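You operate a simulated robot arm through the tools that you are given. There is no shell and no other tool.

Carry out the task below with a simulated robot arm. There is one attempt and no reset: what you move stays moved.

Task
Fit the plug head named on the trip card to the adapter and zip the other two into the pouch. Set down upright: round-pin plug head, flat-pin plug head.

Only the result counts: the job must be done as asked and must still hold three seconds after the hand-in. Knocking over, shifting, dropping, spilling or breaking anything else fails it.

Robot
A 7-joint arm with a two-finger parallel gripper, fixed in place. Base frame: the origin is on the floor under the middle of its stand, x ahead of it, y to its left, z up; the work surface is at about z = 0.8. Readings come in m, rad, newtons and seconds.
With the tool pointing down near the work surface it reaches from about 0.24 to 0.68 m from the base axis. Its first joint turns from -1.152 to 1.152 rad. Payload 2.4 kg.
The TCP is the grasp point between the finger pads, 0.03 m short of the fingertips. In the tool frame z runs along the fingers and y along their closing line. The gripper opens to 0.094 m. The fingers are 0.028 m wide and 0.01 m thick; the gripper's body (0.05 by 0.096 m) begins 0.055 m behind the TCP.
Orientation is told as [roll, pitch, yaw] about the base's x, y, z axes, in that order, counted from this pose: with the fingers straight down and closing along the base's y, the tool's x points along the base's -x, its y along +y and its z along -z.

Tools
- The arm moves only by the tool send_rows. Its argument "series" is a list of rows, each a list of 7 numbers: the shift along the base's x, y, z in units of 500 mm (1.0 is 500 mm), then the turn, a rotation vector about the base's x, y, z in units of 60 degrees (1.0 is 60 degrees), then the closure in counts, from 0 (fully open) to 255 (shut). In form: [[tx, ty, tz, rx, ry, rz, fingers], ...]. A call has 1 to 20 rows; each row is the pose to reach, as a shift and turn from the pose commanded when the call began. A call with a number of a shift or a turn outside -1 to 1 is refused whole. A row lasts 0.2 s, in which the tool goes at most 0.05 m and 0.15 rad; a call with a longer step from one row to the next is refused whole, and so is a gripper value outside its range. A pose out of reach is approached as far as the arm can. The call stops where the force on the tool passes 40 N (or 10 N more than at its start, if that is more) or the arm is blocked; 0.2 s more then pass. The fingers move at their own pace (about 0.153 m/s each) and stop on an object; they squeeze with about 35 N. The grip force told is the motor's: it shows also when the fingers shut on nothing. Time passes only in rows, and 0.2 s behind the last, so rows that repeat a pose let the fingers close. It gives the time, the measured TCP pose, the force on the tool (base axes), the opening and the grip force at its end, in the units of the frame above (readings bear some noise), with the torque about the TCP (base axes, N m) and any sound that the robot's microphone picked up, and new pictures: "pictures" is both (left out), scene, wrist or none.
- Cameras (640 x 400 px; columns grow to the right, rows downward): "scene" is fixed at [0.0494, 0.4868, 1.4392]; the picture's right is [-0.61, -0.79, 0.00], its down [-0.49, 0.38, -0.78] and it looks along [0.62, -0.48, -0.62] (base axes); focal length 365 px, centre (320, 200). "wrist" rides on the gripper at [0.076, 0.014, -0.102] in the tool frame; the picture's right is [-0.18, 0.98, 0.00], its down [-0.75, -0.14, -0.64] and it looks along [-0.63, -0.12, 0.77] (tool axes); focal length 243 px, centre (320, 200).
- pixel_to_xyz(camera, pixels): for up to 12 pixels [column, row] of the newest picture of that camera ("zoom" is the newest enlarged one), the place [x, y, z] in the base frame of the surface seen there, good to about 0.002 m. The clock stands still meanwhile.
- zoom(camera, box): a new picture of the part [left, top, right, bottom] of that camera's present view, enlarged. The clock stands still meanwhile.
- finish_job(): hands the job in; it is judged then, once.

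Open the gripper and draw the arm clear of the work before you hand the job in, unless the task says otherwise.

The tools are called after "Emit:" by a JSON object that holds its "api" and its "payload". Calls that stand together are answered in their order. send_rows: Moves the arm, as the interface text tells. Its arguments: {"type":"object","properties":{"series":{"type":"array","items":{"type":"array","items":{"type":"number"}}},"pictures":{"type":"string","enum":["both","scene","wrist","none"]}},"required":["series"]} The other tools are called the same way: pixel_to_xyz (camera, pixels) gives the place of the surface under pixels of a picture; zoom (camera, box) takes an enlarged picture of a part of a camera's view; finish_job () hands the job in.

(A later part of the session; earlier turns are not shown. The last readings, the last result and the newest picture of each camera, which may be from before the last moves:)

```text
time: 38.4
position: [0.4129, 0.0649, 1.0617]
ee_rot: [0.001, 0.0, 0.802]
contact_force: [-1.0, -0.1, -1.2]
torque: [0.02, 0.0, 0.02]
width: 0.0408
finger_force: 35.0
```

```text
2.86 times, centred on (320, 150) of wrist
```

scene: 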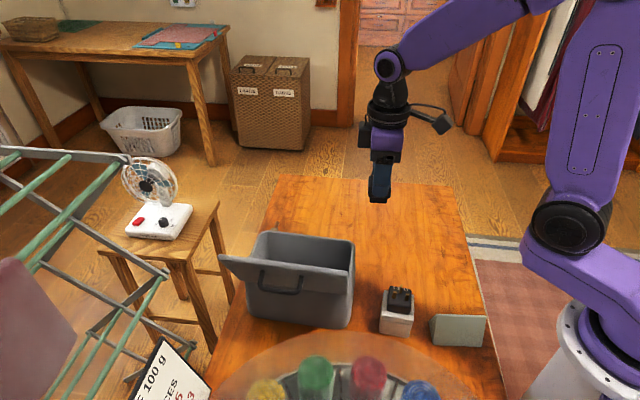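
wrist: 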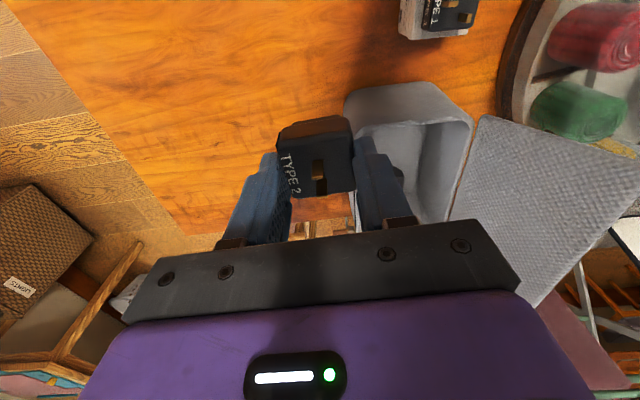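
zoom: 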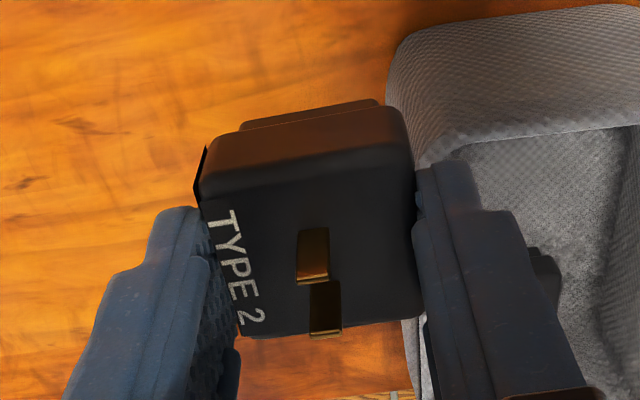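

Type 2 is held. I move over the near part of the pouch (u≈0.443) and lower partway.

Emit:
{"api": "send_rows", "payload": {"series": [[0.0, 0.08, 0, 0, 0, -0.03, 255], [0.003, 0.17, 0, 0, 0, -0.067, 255], [0.0068, 0.268, 0, 0, 0, -0.067, 255], [0.0068, 0.268, 0, 0, 0, -0.067, 255], [0.0068, 0.268, -0.08, 0, 0, -0.067, 255], [0.0068, 0.268, -0.16, 0, 0, -0.067, 255], [0.0068, 0.268, -0.22, 0, 0, -0.067, 255], [0.0068, 0.268, -0.22, 0, 0, -0.067, 255]]}}

Emit:
{"api": "zoom", "payload": {"camera": "wrist", "box": [180, 20, 480, 240]}}

Emit:
{"api": "zoom", "payload": {"camera": "scene", "box": [220, 170, 400, 310]}}

```text
time: 40.2
position: [0.4181, 0.1981, 0.9502]
ee_rot: [0.0, -0.001, 0.734]
contact_force: [-0.5, 0.0, 0.6]
torque: [0.0, -0.01, 0.05]
width: 0.0408
finger_force: 35.0
```

scene: 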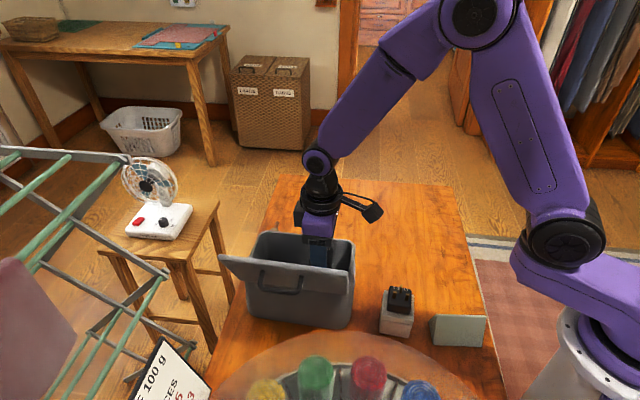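
wrist: 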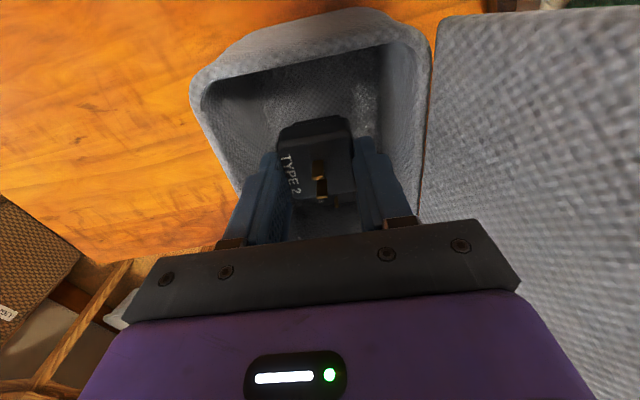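

```text
1.82 times, centred on (330, 130) of wrist
```

zoom: 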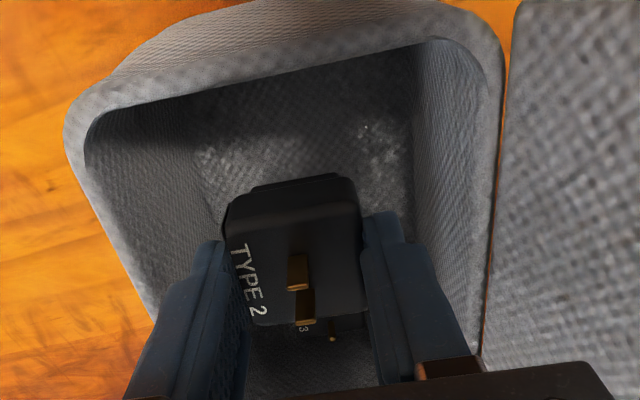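

```text
2.86 times, centred on (310, 240) of scene
```

zoom: 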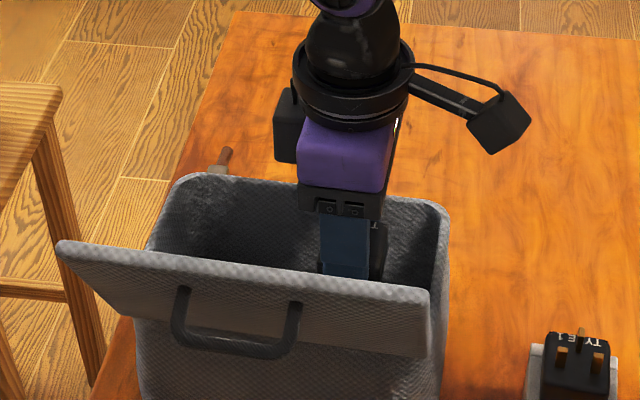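

Path is clear; Type 3 is visible behind and not in the way. Lowering Type 2 to just above the floor.

Emit:
{"api": "send_rows", "payload": {"series": [[0, 0, -0.05, 0, 0, 0, 255], [0, 0, -0.1, 0, 0, 0, 255], [0, 0, -0.14, 0, 0, 0, 255], [0, 0, -0.156, 0, 0, 0, 255], [0, 0, -0.164, 0, 0, 0, 255], [0, 0, -0.168, 0, 0, 0, 255], [0, 0, -0.17, 0, 0, 0, 255]]}}

Emit:
{"api": "zoom", "payload": {"camera": "scene", "box": [220, 190, 400, 330]}}

```text
time: 41.8
position: [0.4171, 0.1988, 0.8644]
ee_rot: [0.0, 0.0, 0.734]
contact_force: [0.0, 0.0, -0.7]
torque: [-0.02, 0.02, 0.04]
width: 0.041
finger_force: 34.8
```

scene: 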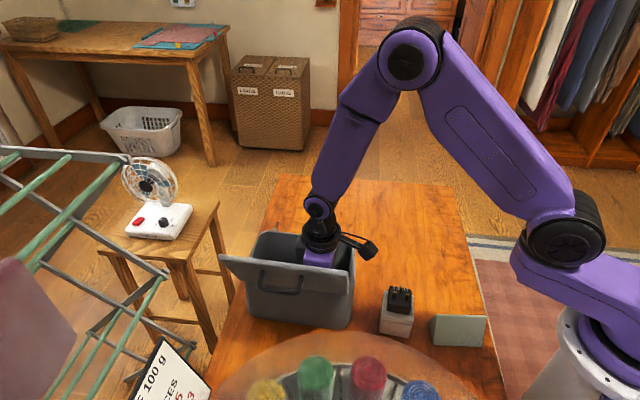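
wrist: 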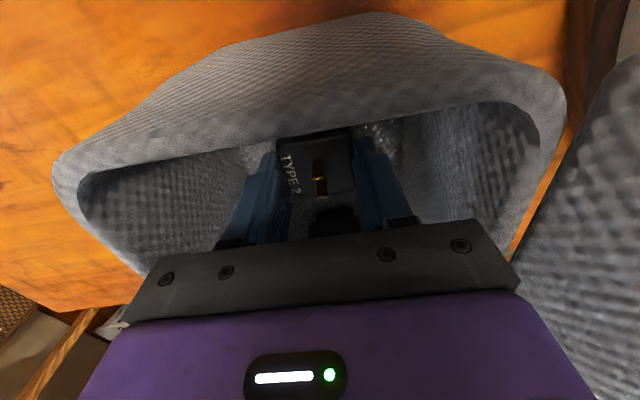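

```text
2.86 times, centred on (310, 260) of scene
```

zoom: 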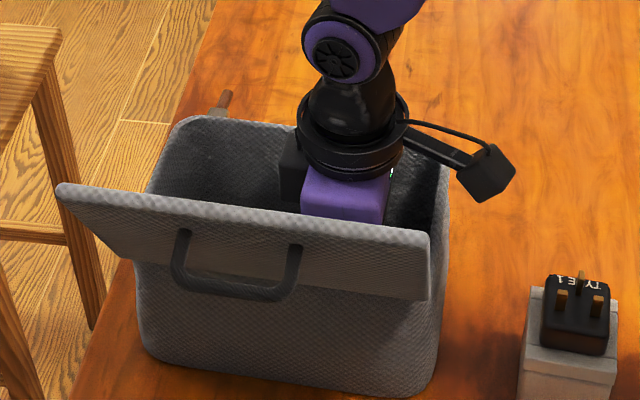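

No contact yet at about 0.865. I lower 1–2 mm more until the floor is felt.

Emit:
{"api": "send_rows", "payload": {"series": [[0, 0, -0.002, 0, 0, 0, 255], [0, 0, -0.004, 0, 0, 0, 255], [0, 0, -0.004, 0, 0, 0, 255]], "pictures": "none"}}

```text
time: 42.6
position: [0.4164, 0.1988, 0.8626]
ee_rot: [0.0, 0.001, 0.734]
contact_force: [-3.0, -2.2, 15.7]
torque: [-0.16, 0.14, 0.01]
width: 0.0406
finger_force: 34.7
```

Floor contact (16 N). Relax 1 mm, then open gently and rise.

Emit:
{"api": "send_rows", "payload": {"series": [[0, 0, 0.0015, 0, 0, 0, 255], [0, 0, 0.0015, 0, 0, 0, 255], [0, 0, 0.0015, 0, 0, 0, 200], [0, 0, 0.0015, 0, 0, 0, 105], [0, 0, 0.0015, 0, 0, 0, 105], [0, 0, 0.0015, 0, 0, 0, 105], [0, 0, 0.02, 0, 0, 0, 105], [0, 0, 0.08, 0, 0, 0, 105], [0, 0, 0.16, 0, 0, 0, 105], [0, 0, 0.24, 0, 0, 0, 105], [0, 0, 0.32, 0, 0, 0, 105], [0, 0, 0.394, 0, 0, 0, 105], [0, 0, 0.394, 0, 0, 0, 105]]}}

Emit:
{"api": "zoom", "payload": {"camera": "wrist", "box": [180, 0, 440, 180]}}

```text
time: 45.4
position: [0.4164, 0.1997, 1.0598]
ee_rot: [0.001, 0.0, 0.733]
contact_force: [1.5, 0.6, 0.3]
torque: [0.0, -0.03, 0.02]
width: 0.0553
finger_force: 0.1
```

scene: 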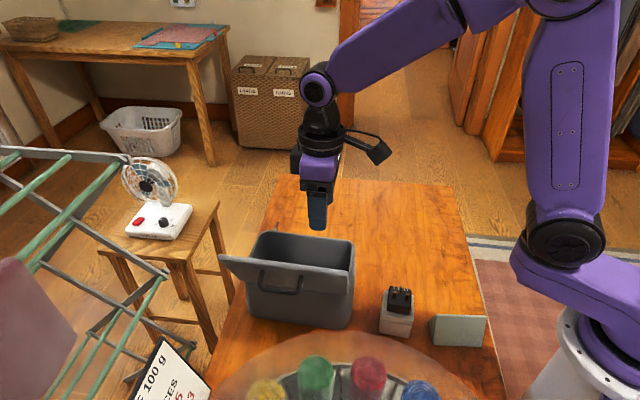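
wrist: 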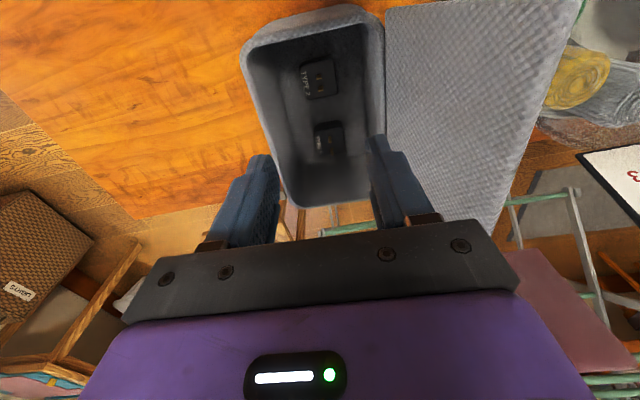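

```text
2.22 times, centred on (310, 90) of wrist
```

zoom: 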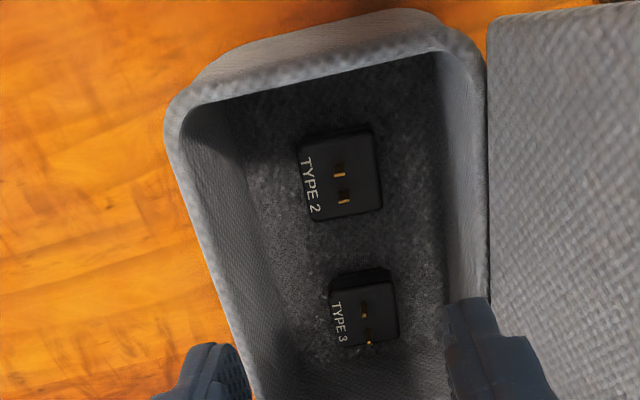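

Both plugs stand upright in the pouch. Before pushing the lid, I check the foreground turntable area for a possible transparent cover.

Emit:
{"api": "zoom", "payload": {"camera": "wrist", "box": [500, 0, 640, 200]}}

Emit:
{"api": "zoom", "payload": {"camera": "scene", "box": [200, 310, 520, 400]}}

Emit:
{"api": "pixel_to_xyz", "payload": {"camera": "scene", "pixels": [[340, 336], [300, 340], [260, 352], [240, 370], [420, 345], [460, 365], [480, 385], [345, 366], [280, 365], [230, 395], [440, 380], [345, 345]]}}

```text
2.00 times, centred on (570, 100) of wrist
```

zoom: 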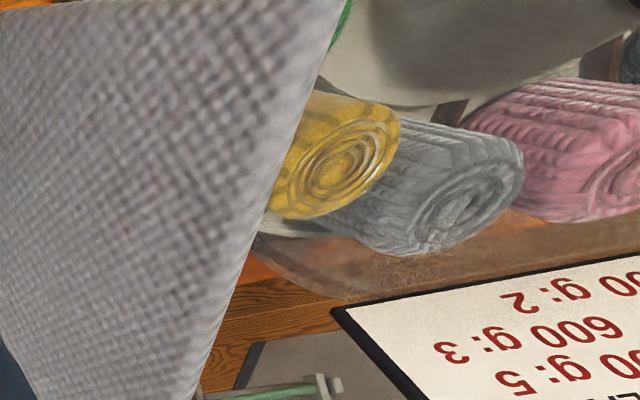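

```text
2.00 times, centred on (360, 355) of scene
```

zoom: 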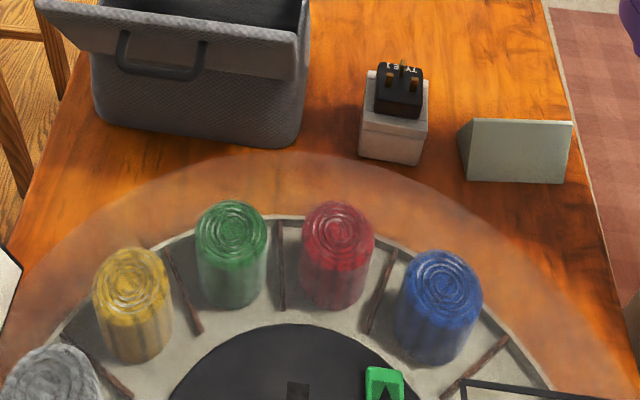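

```text
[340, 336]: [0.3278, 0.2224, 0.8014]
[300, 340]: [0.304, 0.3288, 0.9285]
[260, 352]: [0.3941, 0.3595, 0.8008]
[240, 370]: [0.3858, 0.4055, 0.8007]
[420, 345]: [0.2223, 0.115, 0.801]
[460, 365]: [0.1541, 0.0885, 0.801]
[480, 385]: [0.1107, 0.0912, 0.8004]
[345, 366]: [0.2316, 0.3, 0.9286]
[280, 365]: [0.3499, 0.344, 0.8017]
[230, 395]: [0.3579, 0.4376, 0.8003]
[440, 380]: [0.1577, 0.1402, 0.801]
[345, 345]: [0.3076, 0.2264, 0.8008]
```

There seems to be a clear cover over the carousel with its top at z≈0.93, so I'll keep fingertips above ~0.99 there. I measure the lid's corners and handle precisely in a scene zoom.

Emit:
{"api": "zoom", "payload": {"camera": "scene", "box": [210, 235, 370, 335]}}

Emit:
{"api": "pixel_to_xyz", "payload": {"camera": "zoom", "pixels": [[500, 160], [508, 190], [508, 215], [480, 200], [90, 110], [225, 165], [355, 180], [220, 210], [345, 235], [285, 225], [420, 180], [440, 200]]}}

```text
4.00 times, centred on (290, 285) of scene
```

zoom: 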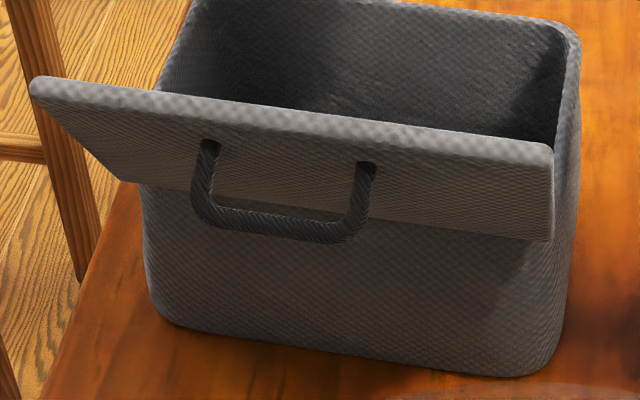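

```text
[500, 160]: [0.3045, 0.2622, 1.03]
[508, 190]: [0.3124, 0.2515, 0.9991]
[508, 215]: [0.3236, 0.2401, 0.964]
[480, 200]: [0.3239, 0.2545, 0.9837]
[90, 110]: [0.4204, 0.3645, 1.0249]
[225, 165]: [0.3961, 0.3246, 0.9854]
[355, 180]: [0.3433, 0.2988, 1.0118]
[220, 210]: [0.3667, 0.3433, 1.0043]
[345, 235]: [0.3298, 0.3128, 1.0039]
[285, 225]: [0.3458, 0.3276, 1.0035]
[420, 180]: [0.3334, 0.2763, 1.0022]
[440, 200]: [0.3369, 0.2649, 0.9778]
```

Lid right end is at u≈0.378 and handle spans u≈0.445–0.51, so I'll push at u≈0.412. I go up, over the lid, and down on its outer side with closed fingers.

Emit:
{"api": "send_rows", "payload": {"series": [[0, 0, 0.08, 0, 0, 0, 255], [0, 0, 0.14, 0, 0, 0, 255], [-0.067, 0.0513, 0.14, 0, 0, 0, 255], [-0.134, 0.1026, 0.14, 0, 0, 0, 255], [-0.201, 0.1539, 0.14, 0, 0, 0, 255], [-0.2682, 0.2052, 0.14, 0, 0, 0, 255], [-0.2682, 0.2052, 0.14, 0, 0, 0, 255]]}}

Emit:
{"api": "zoom", "payload": {"camera": "scene", "box": [200, 150, 400, 310]}}

```text
time: 47.0
position: [0.2803, 0.3018, 1.1302]
ee_rot: [0.0, 0.001, 0.733]
contact_force: [-0.1, 0.3, -0.1]
torque: [0.0, 0.0, 0.03]
width: 0.0001
finger_force: 33.0
```

scene: 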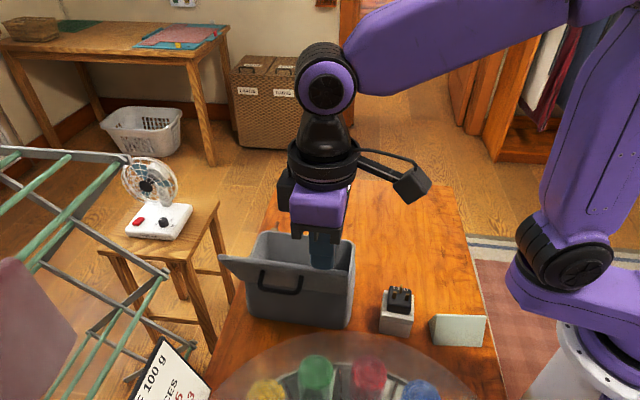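
wrist: 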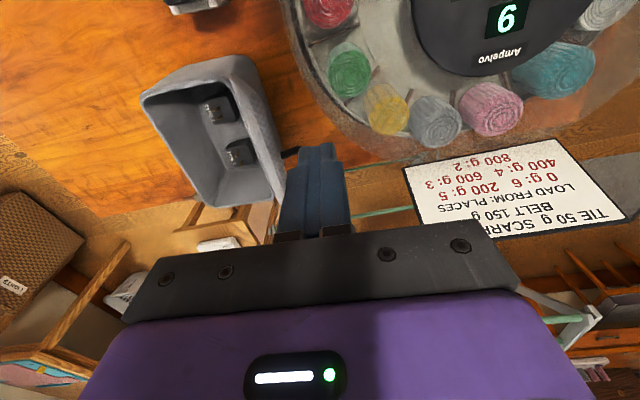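

```text
2.50 times, centred on (300, 230) of scene
```

zoom: 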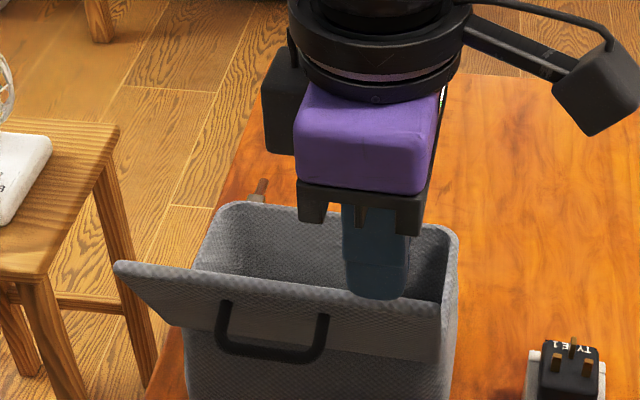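

The closed fingers hover outside the lid at v≈0.035. I lower them so the tips reach z≈1.0 on the lid's outer side.

Emit:
{"api": "send_rows", "payload": {"series": [[0, 0, -0.07, 0, 0, 0, 255], [0, 0, -0.14, 0, 0, 0, 255], [0, 0, -0.2, 0, 0, 0, 255], [0, 0, -0.2, 0, 0, 0, 255]]}}

Emit:
{"api": "zoom", "payload": {"camera": "scene", "box": [200, 170, 400, 330]}}

```text
time: 48.0
position: [0.2835, 0.3009, 1.0308]
ee_rot: [0.001, 0.0, 0.734]
contact_force: [-0.5, -0.1, -0.1]
torque: [-0.03, 0.0, -0.02]
width: 0.0
finger_force: 32.9
```

scene: 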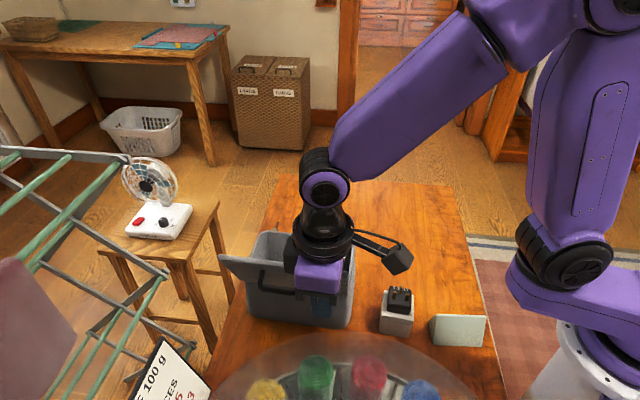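
wrist: 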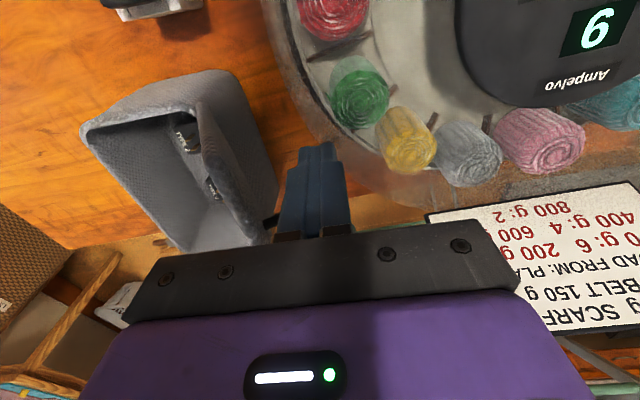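

```text
2.50 times, centred on (300, 250) of scene
```

zoom: 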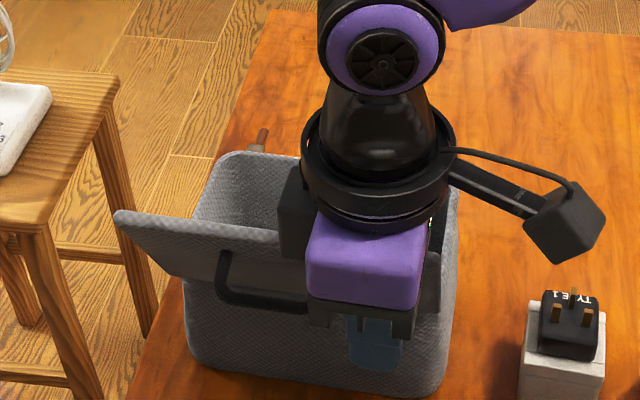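

Fingers are beside the outer face, right of the handle. I sweep slowly toward -v to push the lid up.

Emit:
{"api": "send_rows", "payload": {"series": [[0.0201, -0.0223, 0, 0, 0, 0, 255], [0.0402, -0.0446, 0, 0, 0, 0, 255], [0.0602, -0.0669, 0, 0, 0, 0, 255], [0.0803, -0.0892, 0, 0, 0, 0, 255]]}}

Emit:
{"api": "zoom", "payload": {"camera": "scene", "box": [200, 170, 400, 330]}}

```text
time: 49.0
position: [0.3222, 0.2558, 1.0299]
ee_rot: [0.002, 0.0, 0.733]
contact_force: [-0.6, 0.7, 0.5]
torque: [0.02, -0.01, 0.0]
width: 0.0
finger_force: 33.4
```

scene: 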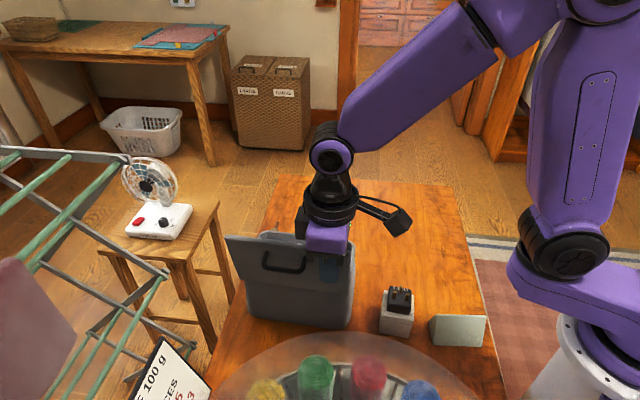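
wrist: 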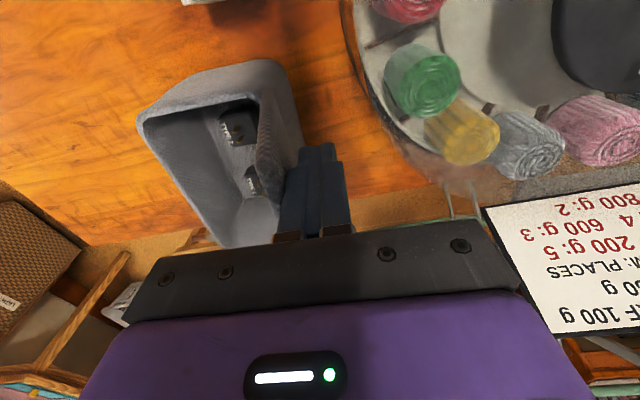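

```text
2.50 times, centred on (300, 250) of scene
```

zoom: 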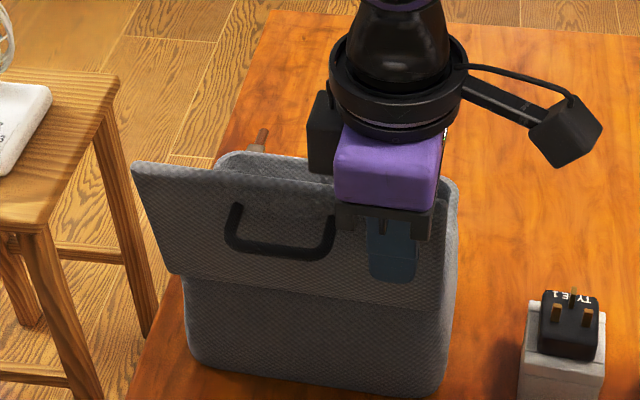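

The lid follows the finger with almost no force and the pouch stays put. I continue the sweep past vertical, descending along the arc.

Emit:
{"api": "send_rows", "payload": {"series": [[0.0268, -0.0297, 0, 0, 0, 0, 255], [0.0535, -0.0594, 0, 0, 0, 0, 255], [0.0803, -0.0892, -0.01, 0, 0, 0, 255], [0.107, -0.1189, -0.03, 0, 0, 0, 255], [0.1271, -0.1412, -0.06, 0, 0, 0, 255]]}}

Emit:
{"api": "zoom", "payload": {"camera": "scene", "box": [200, 170, 400, 330]}}

```text
time: 50.2
position: [0.386, 0.1862, 0.9995]
ee_rot: [0.0, 0.0, 0.733]
contact_force: [0.0, -0.4, 0.0]
torque: [0.02, 0.0, 0.01]
width: 0.0
finger_force: 33.0
```

scene: 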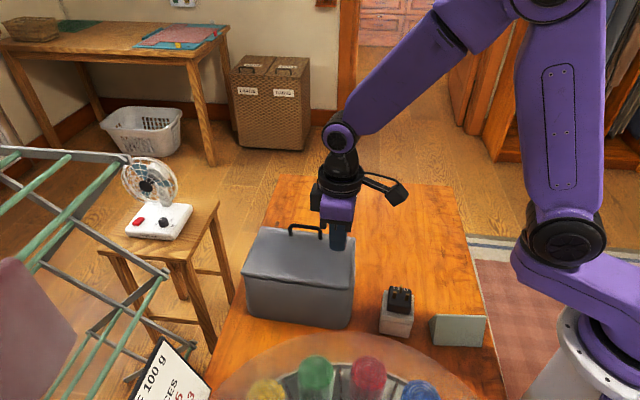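
wrist: 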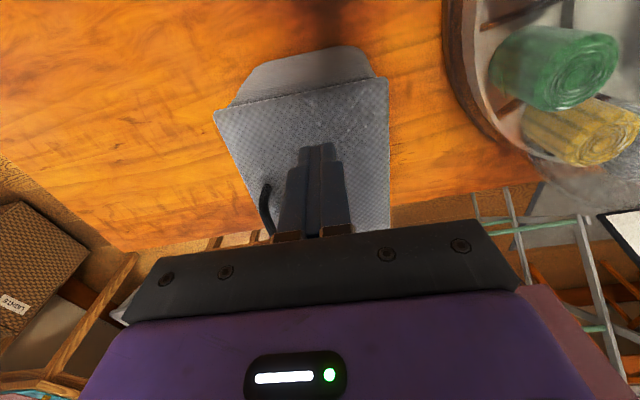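

```text
2.50 times, centred on (300, 250) of scene
```

zoom: 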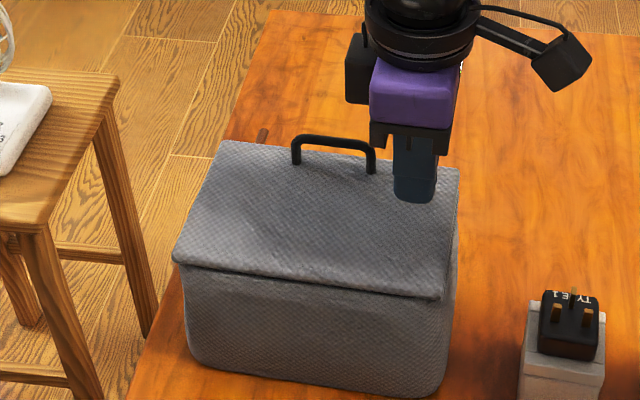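

The lid has come down over the pouch. I check its surface height to see whether it's fully closed.

Emit:
{"api": "pixel_to_xyz", "payload": {"camera": "zoom", "pixels": [[200, 255], [300, 275], [430, 288], [250, 200], [350, 220], [430, 230], [240, 150], [380, 160], [450, 175], [262, 135], [335, 140], [300, 160]]}}

```text
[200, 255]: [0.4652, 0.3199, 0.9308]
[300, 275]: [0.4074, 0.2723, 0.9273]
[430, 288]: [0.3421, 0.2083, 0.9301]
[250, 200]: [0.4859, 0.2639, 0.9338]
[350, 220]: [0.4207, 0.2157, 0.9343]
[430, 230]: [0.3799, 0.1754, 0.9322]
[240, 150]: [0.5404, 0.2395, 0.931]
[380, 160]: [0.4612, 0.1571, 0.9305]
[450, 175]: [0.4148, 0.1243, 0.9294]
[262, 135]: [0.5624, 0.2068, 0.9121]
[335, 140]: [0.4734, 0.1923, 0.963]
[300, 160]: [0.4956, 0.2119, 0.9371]
```

The lid lies flat at z≈0.932, fully closed. Now for the zip: I rise and move toward the pull at about (0.5585,0.21), turning the hand so the fingers close along the zip's direction.

Emit:
{"api": "send_rows", "payload": {"series": [[0, 0, 0.08, 0, 0, -0.12, 255], [0, 0, 0.16, 0, 0, -0.24, 255], [0.05, 0.0, 0.2, 0, 0, -0.36, 200], [0.1, 0.0, 0.2, 0, 0, -0.48, 150], [0.16, 0.0, 0.2, 0, 0, -0.6, 150], [0.22, 0.0, 0.2, 0, 0, -0.72, 150], [0.26, 0.0, 0.2, 0, 0, -0.84, 150], [0.26, 0.0, 0.2, 0, 0, -0.9, 150], [0.26, 0.0, 0.2, 0, 0, -0.9, 150]]}}

```text
time: 52.2
position: [0.518, 0.1857, 1.0988]
ee_rot: [0.0, 0.001, -0.212]
contact_force: [-0.3, -0.3, 0.1]
torque: [0.03, -0.04, -0.01]
width: 0.0387
finger_force: 0.1
```

scene: 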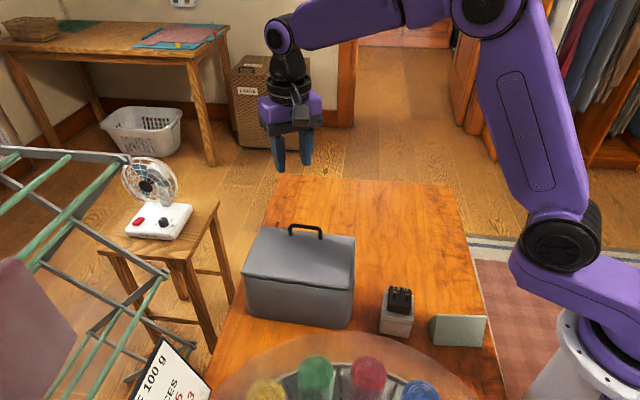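
wrist: 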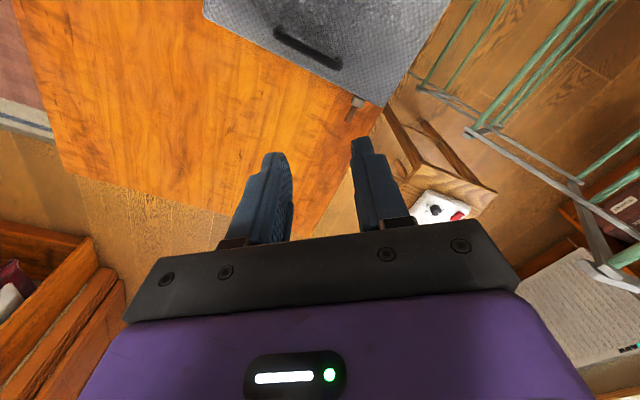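

The zip pull is visible at (355,103). I finish turning to yaw -48° and hover above it at z≈1.0.

Emit:
{"api": "send_rows", "payload": {"series": [[0.02, 0.01, -0.04, 0, 0, -0.12, 150], [0.04, 0.02, -0.08, 0, 0, -0.24, 150], [0.06, 0.03, -0.12, 0, 0, -0.36, 150], [0.0842, 0.0464, -0.16, 0, 0, -0.48, 150], [0.0842, 0.0464, -0.2, 0, 0, -0.6, 150], [0.0842, 0.0464, -0.2, 0, 0, -0.6, 150]]}}

Emit:
{"api": "zoom", "payload": {"camera": "wrist", "box": [240, 60, 400, 220]}}

Emit:
{"api": "zoom", "payload": {"camera": "scene", "box": [220, 150, 380, 290]}}

```text
time: 53.6
position: [0.5603, 0.2096, 0.9995]
ee_rot: [-0.001, 0.001, -0.839]
contact_force: [-1.3, 0.1, -0.2]
torque: [0.01, -0.01, -0.02]
width: 0.0389
finger_force: 0.1
```

scene: 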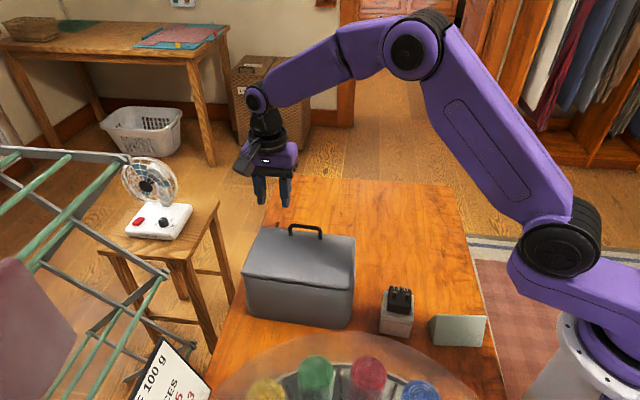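
wrist: 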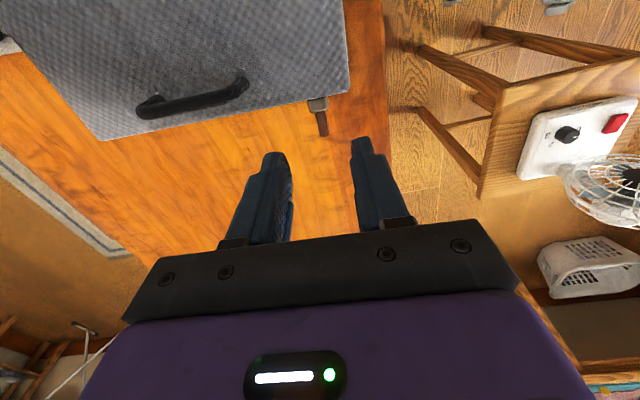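

```text
2.50 times, centred on (320, 140) of wrist
```

zoom: 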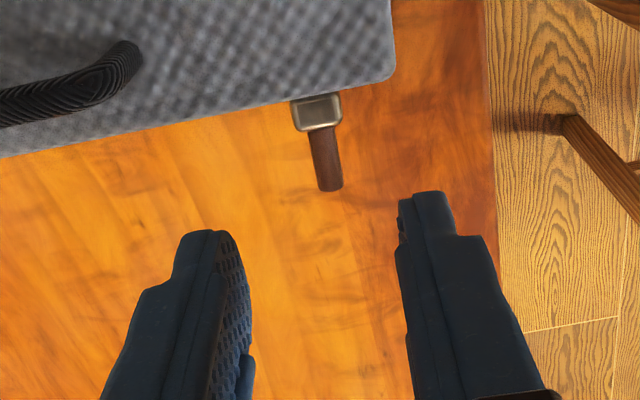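

```text
2.86 times, centred on (300, 220) of scene
```

zoom: 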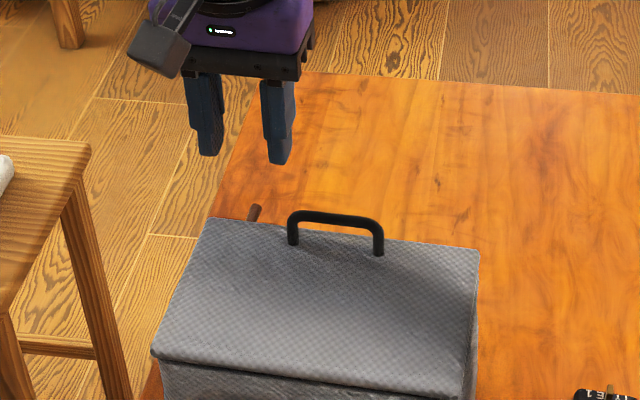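

I re-zoom the wrist view on the slider and measure it along with the lid's edge and both end corners.

Emit:
{"api": "zoom", "payload": {"camera": "wrist", "box": [280, 70, 360, 150]}}

Emit:
{"api": "pixel_to_xyz", "payload": {"camera": "zoom", "pixels": [[310, 130], [290, 120], [335, 120], [315, 145], [312, 175], [325, 230], [330, 265], [310, 230], [340, 225], [250, 130], [400, 95], [310, 112]]}}

Emit:
{"api": "pixel_to_xyz", "payload": {"camera": "wrist", "pixels": [[100, 137], [150, 128], [250, 112], [345, 88], [346, 60], [20, 45], [60, 90], [145, 108], [245, 85], [190, 95], [318, 103], [322, 130]]}}

```text
5.00 times, centred on (320, 110) of wrist
```

zoom: 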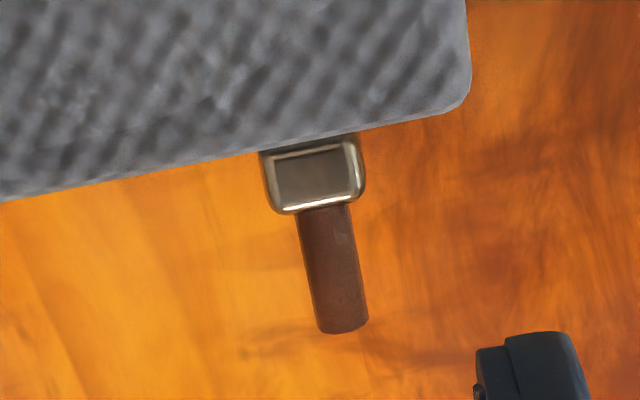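

```text
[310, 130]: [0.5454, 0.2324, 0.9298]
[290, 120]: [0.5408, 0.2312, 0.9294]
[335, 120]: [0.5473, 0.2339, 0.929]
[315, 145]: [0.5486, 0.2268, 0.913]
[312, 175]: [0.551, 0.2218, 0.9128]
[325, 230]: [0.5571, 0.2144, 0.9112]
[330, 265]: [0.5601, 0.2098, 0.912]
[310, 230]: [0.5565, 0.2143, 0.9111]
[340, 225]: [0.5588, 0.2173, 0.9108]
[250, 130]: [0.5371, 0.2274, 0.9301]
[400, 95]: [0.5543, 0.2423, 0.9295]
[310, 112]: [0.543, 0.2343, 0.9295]
```

```text
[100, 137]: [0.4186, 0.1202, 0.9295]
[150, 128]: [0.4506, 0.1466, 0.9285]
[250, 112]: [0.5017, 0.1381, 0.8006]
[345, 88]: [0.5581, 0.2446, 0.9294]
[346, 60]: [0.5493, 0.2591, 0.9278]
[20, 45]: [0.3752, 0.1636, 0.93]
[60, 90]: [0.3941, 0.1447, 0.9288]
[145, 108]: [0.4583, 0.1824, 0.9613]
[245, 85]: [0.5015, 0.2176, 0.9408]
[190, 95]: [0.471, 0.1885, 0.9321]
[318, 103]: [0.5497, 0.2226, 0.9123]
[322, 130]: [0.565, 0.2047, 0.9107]
```

The pull lies at u≈0.557, v from -0.21 to -0.232, z≈0.907. I lower the open fingers around it, 5 mm outward of the slider body.

Emit:
{"api": "send_rows", "payload": {"series": [[0.0112, -0.0076, -0.04, 0, 0, 0, 150], [0.0112, -0.0076, -0.08, 0, 0, 0, 150], [0.0112, -0.0076, -0.12, 0, 0, 0, 150], [0.0112, -0.0076, -0.15, 0, 0, 0, 150], [0.0112, -0.0076, -0.15, 0, 0, 0, 150]]}}

Emit:
{"api": "zoom", "payload": {"camera": "wrist", "box": [240, 100, 400, 240]}}

Emit:
{"api": "zoom", "payload": {"camera": "scene", "box": [220, 170, 380, 290]}}

```text
time: 54.8
position: [0.5643, 0.2063, 0.925]
ee_rot: [0.0, 0.001, -0.837]
contact_force: [-1.4, 0.2, 0.5]
torque: [0.0, -0.02, 0.02]
width: 0.0386
finger_force: 0.1
```

scene: 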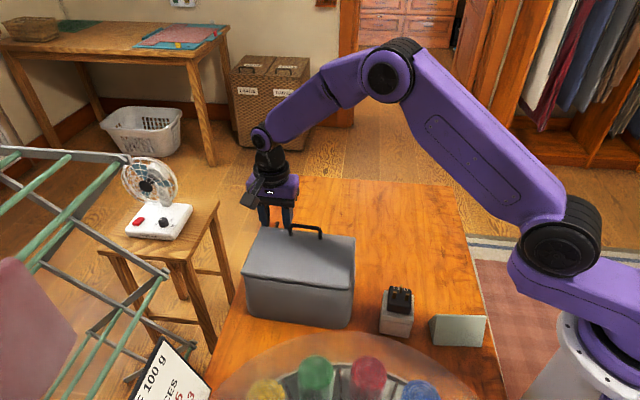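
wrist: 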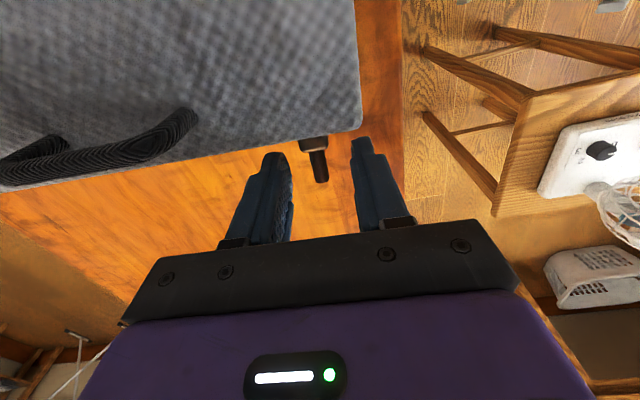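

```text
2.86 times, centred on (320, 170) of wrist
```

zoom: 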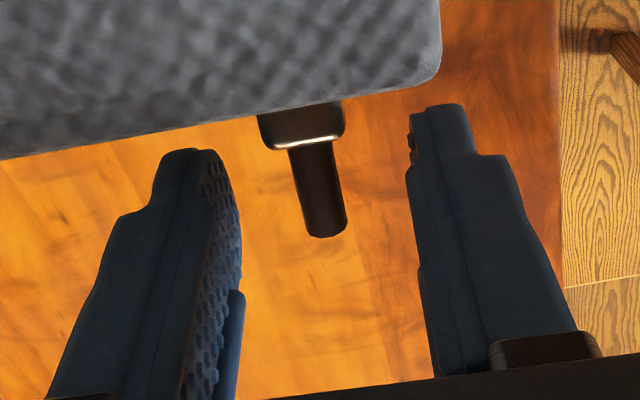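

```text
3.33 times, centred on (300, 230) of scene
```

zoom: 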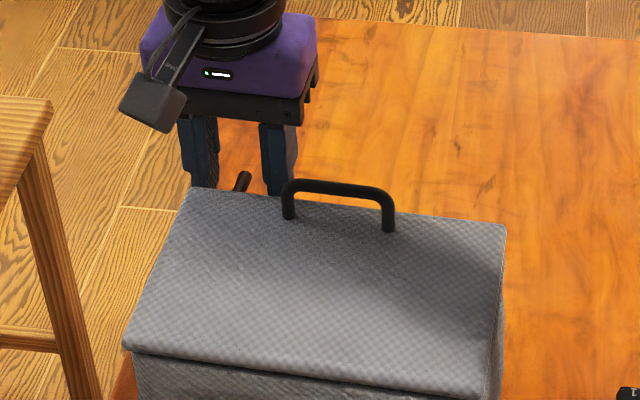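

The pull is between the fingers at (318,165). Closing on it.

Emit:
{"api": "send_rows", "payload": {"series": [[0, 0, 0, 0, 0, 0, 200], [0, 0, 0, 0, 0, 0, 255], [0, 0, 0, 0, 0, 0, 255], [0, 0, 0, 0, 0, 0, 255]], "pictures": "wrist"}}

Emit:
{"api": "zoom", "payload": {"camera": "wrist", "box": [240, 100, 400, 240]}}

```text
time: 55.8
position: [0.5649, 0.2055, 0.9247]
ee_rot: [-0.001, 0.001, -0.838]
contact_force: [0.4, -1.1, 0.1]
torque: [-0.02, 0.0, 0.09]
width: 0.0073
finger_force: 34.8
```

wrist: 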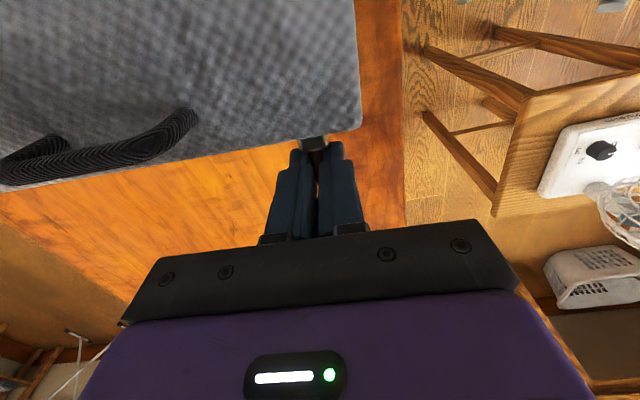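

```text
2.86 times, centred on (320, 170) of wrist
```

zoom: 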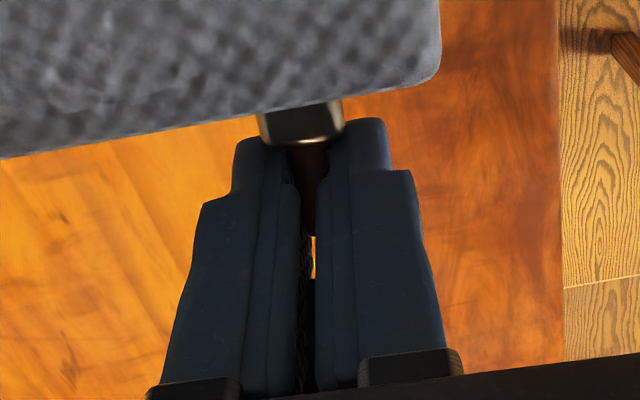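

The pull is gripped (7.3 mm). I drag it along -u a couple of centimetres to test the motion and force.

Emit:
{"api": "send_rows", "payload": {"series": [[-0.0074, -0.0067, 0, 0, 0, 0, 255], [-0.0149, -0.0134, 0, 0, 0, 0, 255], [-0.0223, -0.0201, 0, 0, 0, 0, 255], [-0.0297, -0.0268, 0, 0, 0, 0, 255]]}}

Emit:
{"api": "zoom", "payload": {"camera": "wrist", "box": [240, 60, 400, 200]}}

Emit:
{"api": "zoom", "payload": {"camera": "scene", "box": [220, 170, 380, 330]}}

```text
time: 56.8
position: [0.5492, 0.1918, 0.9244]
ee_rot: [-0.001, 0.001, -0.838]
contact_force: [0.7, -0.4, 0.5]
torque: [-0.16, -0.13, 0.02]
width: 0.0073
finger_force: 35.3
```

scene: 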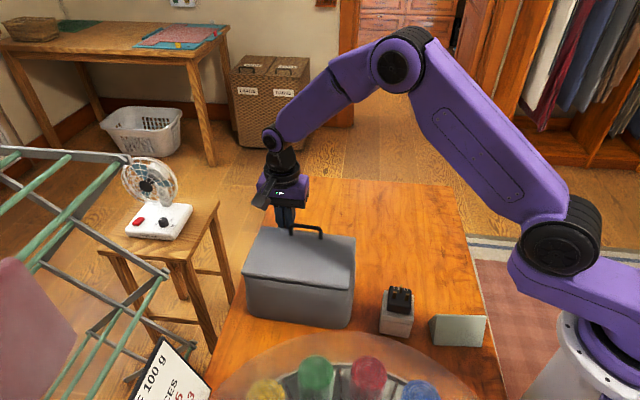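
wrist: 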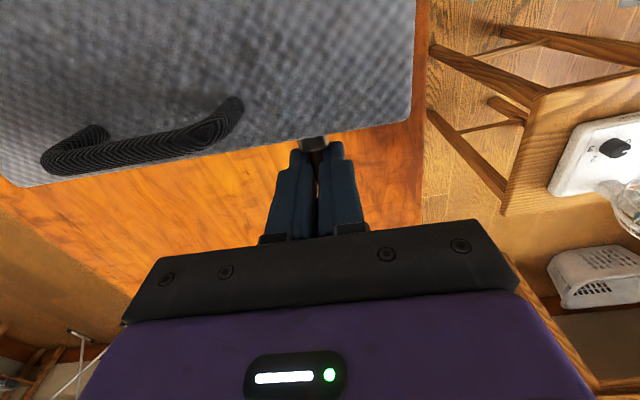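

```text
2.86 times, centred on (320, 130) of wrist
```

zoom: 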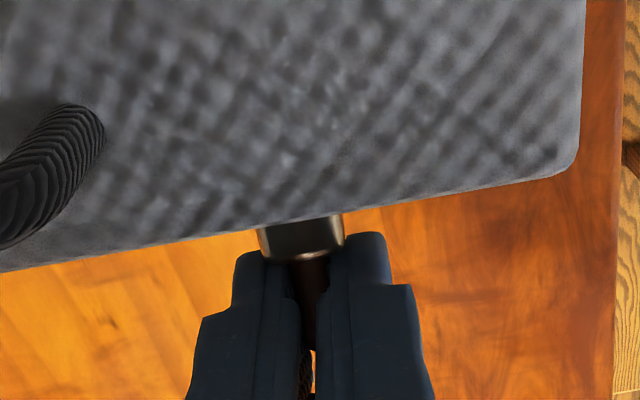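

```text
2.50 times, centred on (300, 250) of scene
```

zoom: 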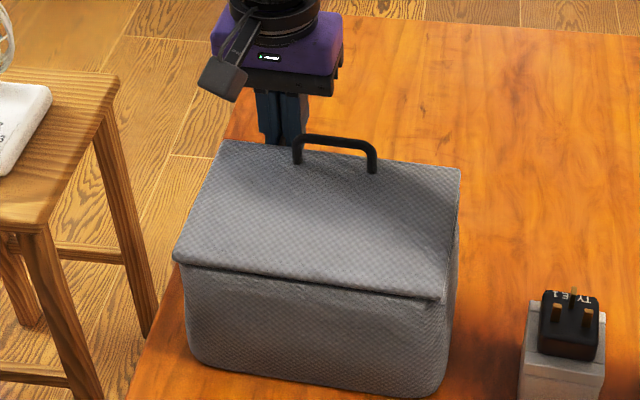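

The slider moves freely with little force and the pouch stays still. Continuing the drag along -u by ~10 cm.

Emit:
{"api": "send_rows", "payload": {"series": [[-0.0178, -0.0161, 0, 0, 0, 0, 255], [-0.0357, -0.0321, 0, 0, 0, 0, 255], [-0.0535, -0.0482, 0, 0, 0, 0, 255], [-0.0713, -0.0642, 0, 0, 0, 0, 255], [-0.0892, -0.0803, 0, 0, 0, 0, 255], [-0.107, -0.0963, 0, 0, 0, 0, 255], [-0.1248, -0.1124, 0, 0, 0, 0, 255], [-0.1427, -0.1284, 0, 0, 0, 0, 255]]}}

Emit:
{"api": "zoom", "payload": {"camera": "wrist", "box": [200, 40, 440, 220]}}

Emit:
{"api": "zoom", "payload": {"camera": "scene", "box": [220, 170, 380, 330]}}

```text
time: 58.6
position: [0.478, 0.1284, 0.9243]
ee_rot: [0.0, 0.001, -0.838]
contact_force: [0.2, 0.3, 0.8]
torque: [0.28, 0.25, -0.16]
width: 0.0071
finger_force: 35.3
```

scene: 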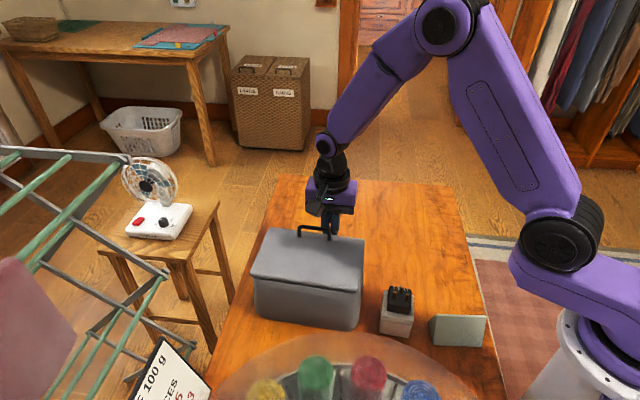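
wrist: 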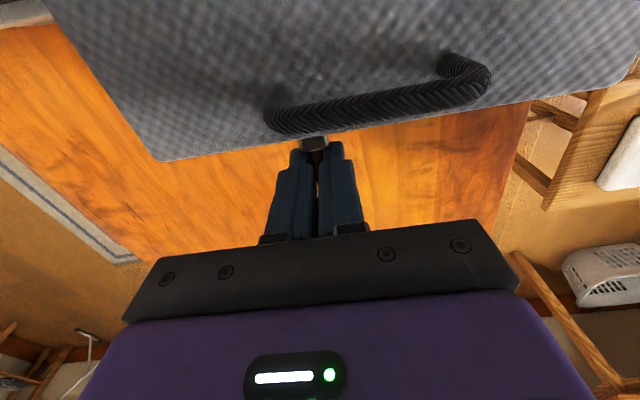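

```text
2.22 times, centred on (320, 130) of wrist
```

zoom: 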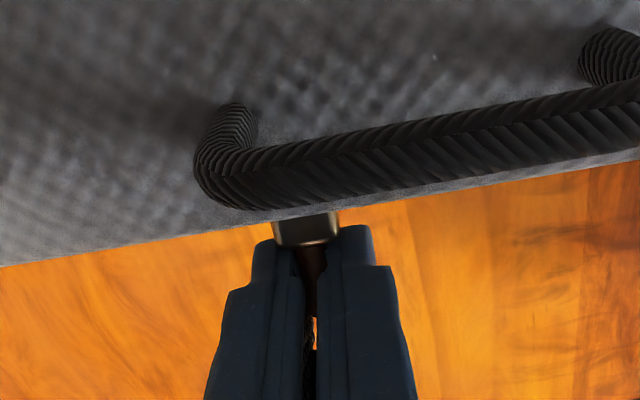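

```text
2.50 times, centred on (300, 250) of scene
```

zoom: 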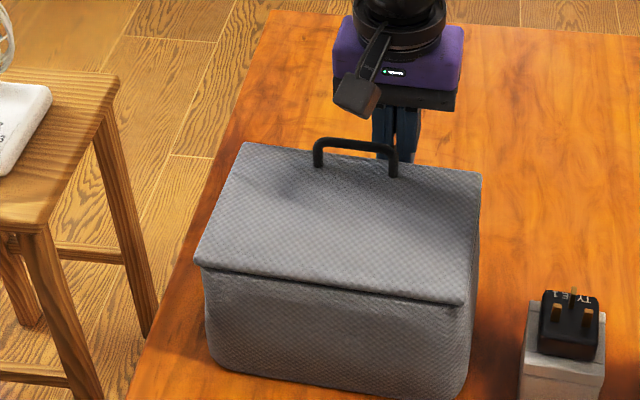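

The pouch itself seems to have slid toward -u during the drag. I stop and measure how far it moved and where the slider is now relative to the lid.

Emit:
{"api": "pixel_to_xyz", "payload": {"camera": "zoom", "pixels": [[200, 260], [460, 300], [475, 178], [246, 148], [350, 220], [470, 300], [465, 385], [215, 345]]}}

Emit:
{"api": "pixel_to_xyz", "payload": {"camera": "wrist", "pixels": [[160, 157], [250, 148], [400, 125], [60, 20], [312, 143], [270, 120], [485, 80], [620, 85]]}}

```text
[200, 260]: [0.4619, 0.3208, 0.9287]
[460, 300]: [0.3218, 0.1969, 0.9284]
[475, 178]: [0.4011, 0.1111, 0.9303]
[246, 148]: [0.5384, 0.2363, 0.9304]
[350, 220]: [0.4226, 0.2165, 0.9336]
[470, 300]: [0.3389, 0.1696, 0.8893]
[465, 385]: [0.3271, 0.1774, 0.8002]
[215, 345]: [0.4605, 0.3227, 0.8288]
```

```text
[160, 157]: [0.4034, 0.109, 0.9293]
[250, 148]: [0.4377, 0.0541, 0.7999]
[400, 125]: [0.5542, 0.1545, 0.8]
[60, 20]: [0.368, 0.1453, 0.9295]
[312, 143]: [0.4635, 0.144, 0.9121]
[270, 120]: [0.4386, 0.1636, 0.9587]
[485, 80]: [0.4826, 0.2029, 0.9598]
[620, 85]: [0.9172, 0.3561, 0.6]
```

The pouch slid ~19 mm toward -u in the faster part of the drag, while the slider has advanced ~97 mm relative to it (world u≈0.441). I'll release the squeeze to a loose straddle and push much more slowly.

Emit:
{"api": "send_rows", "payload": {"series": [[0, 0, 0, 0, 0, 0, 240], [0, 0, 0, 0, 0, 0, 224], [0, 0, 0, 0, 0, 0, 224], [0, 0, 0, 0, 0, 0, 224]]}}

Emit:
{"api": "zoom", "payload": {"camera": "scene", "box": [220, 170, 380, 330]}}

Emit:
{"api": "zoom", "payload": {"camera": "wrist", "box": [240, 80, 400, 220]}}

```text
time: 59.6
position: [0.4779, 0.1276, 0.9255]
ee_rot: [0.0, -0.001, -0.838]
contact_force: [0.5, 1.4, -1.1]
torque: [0.0, 0.0, 0.0]
width: 0.0115
finger_force: 0.1
```

scene: 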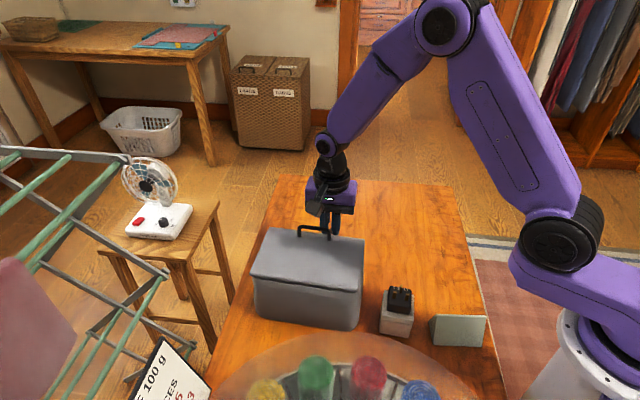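
wrist: 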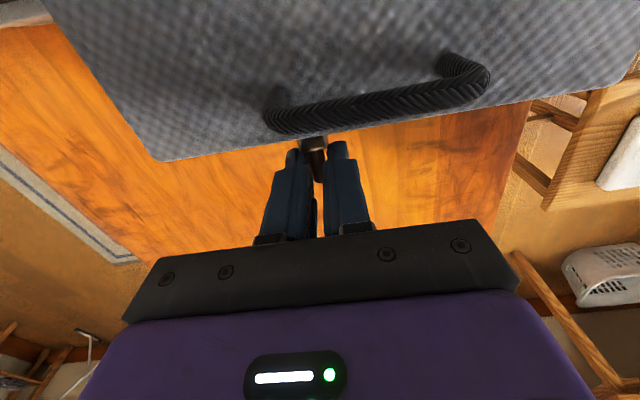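

```text
2.50 times, centred on (300, 250) of scene
```

zoom: 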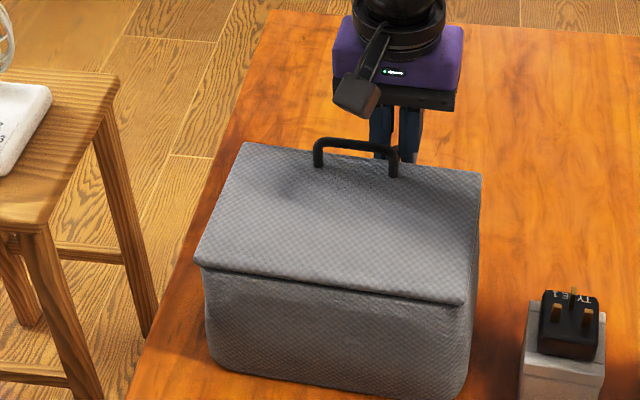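

```text
2.86 times, centred on (320, 150) of wrist
```

zoom: 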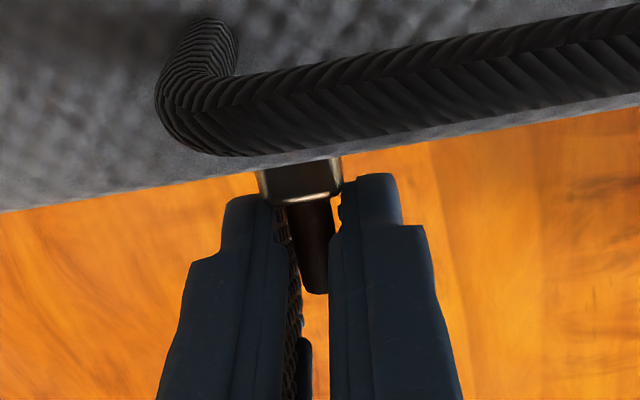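

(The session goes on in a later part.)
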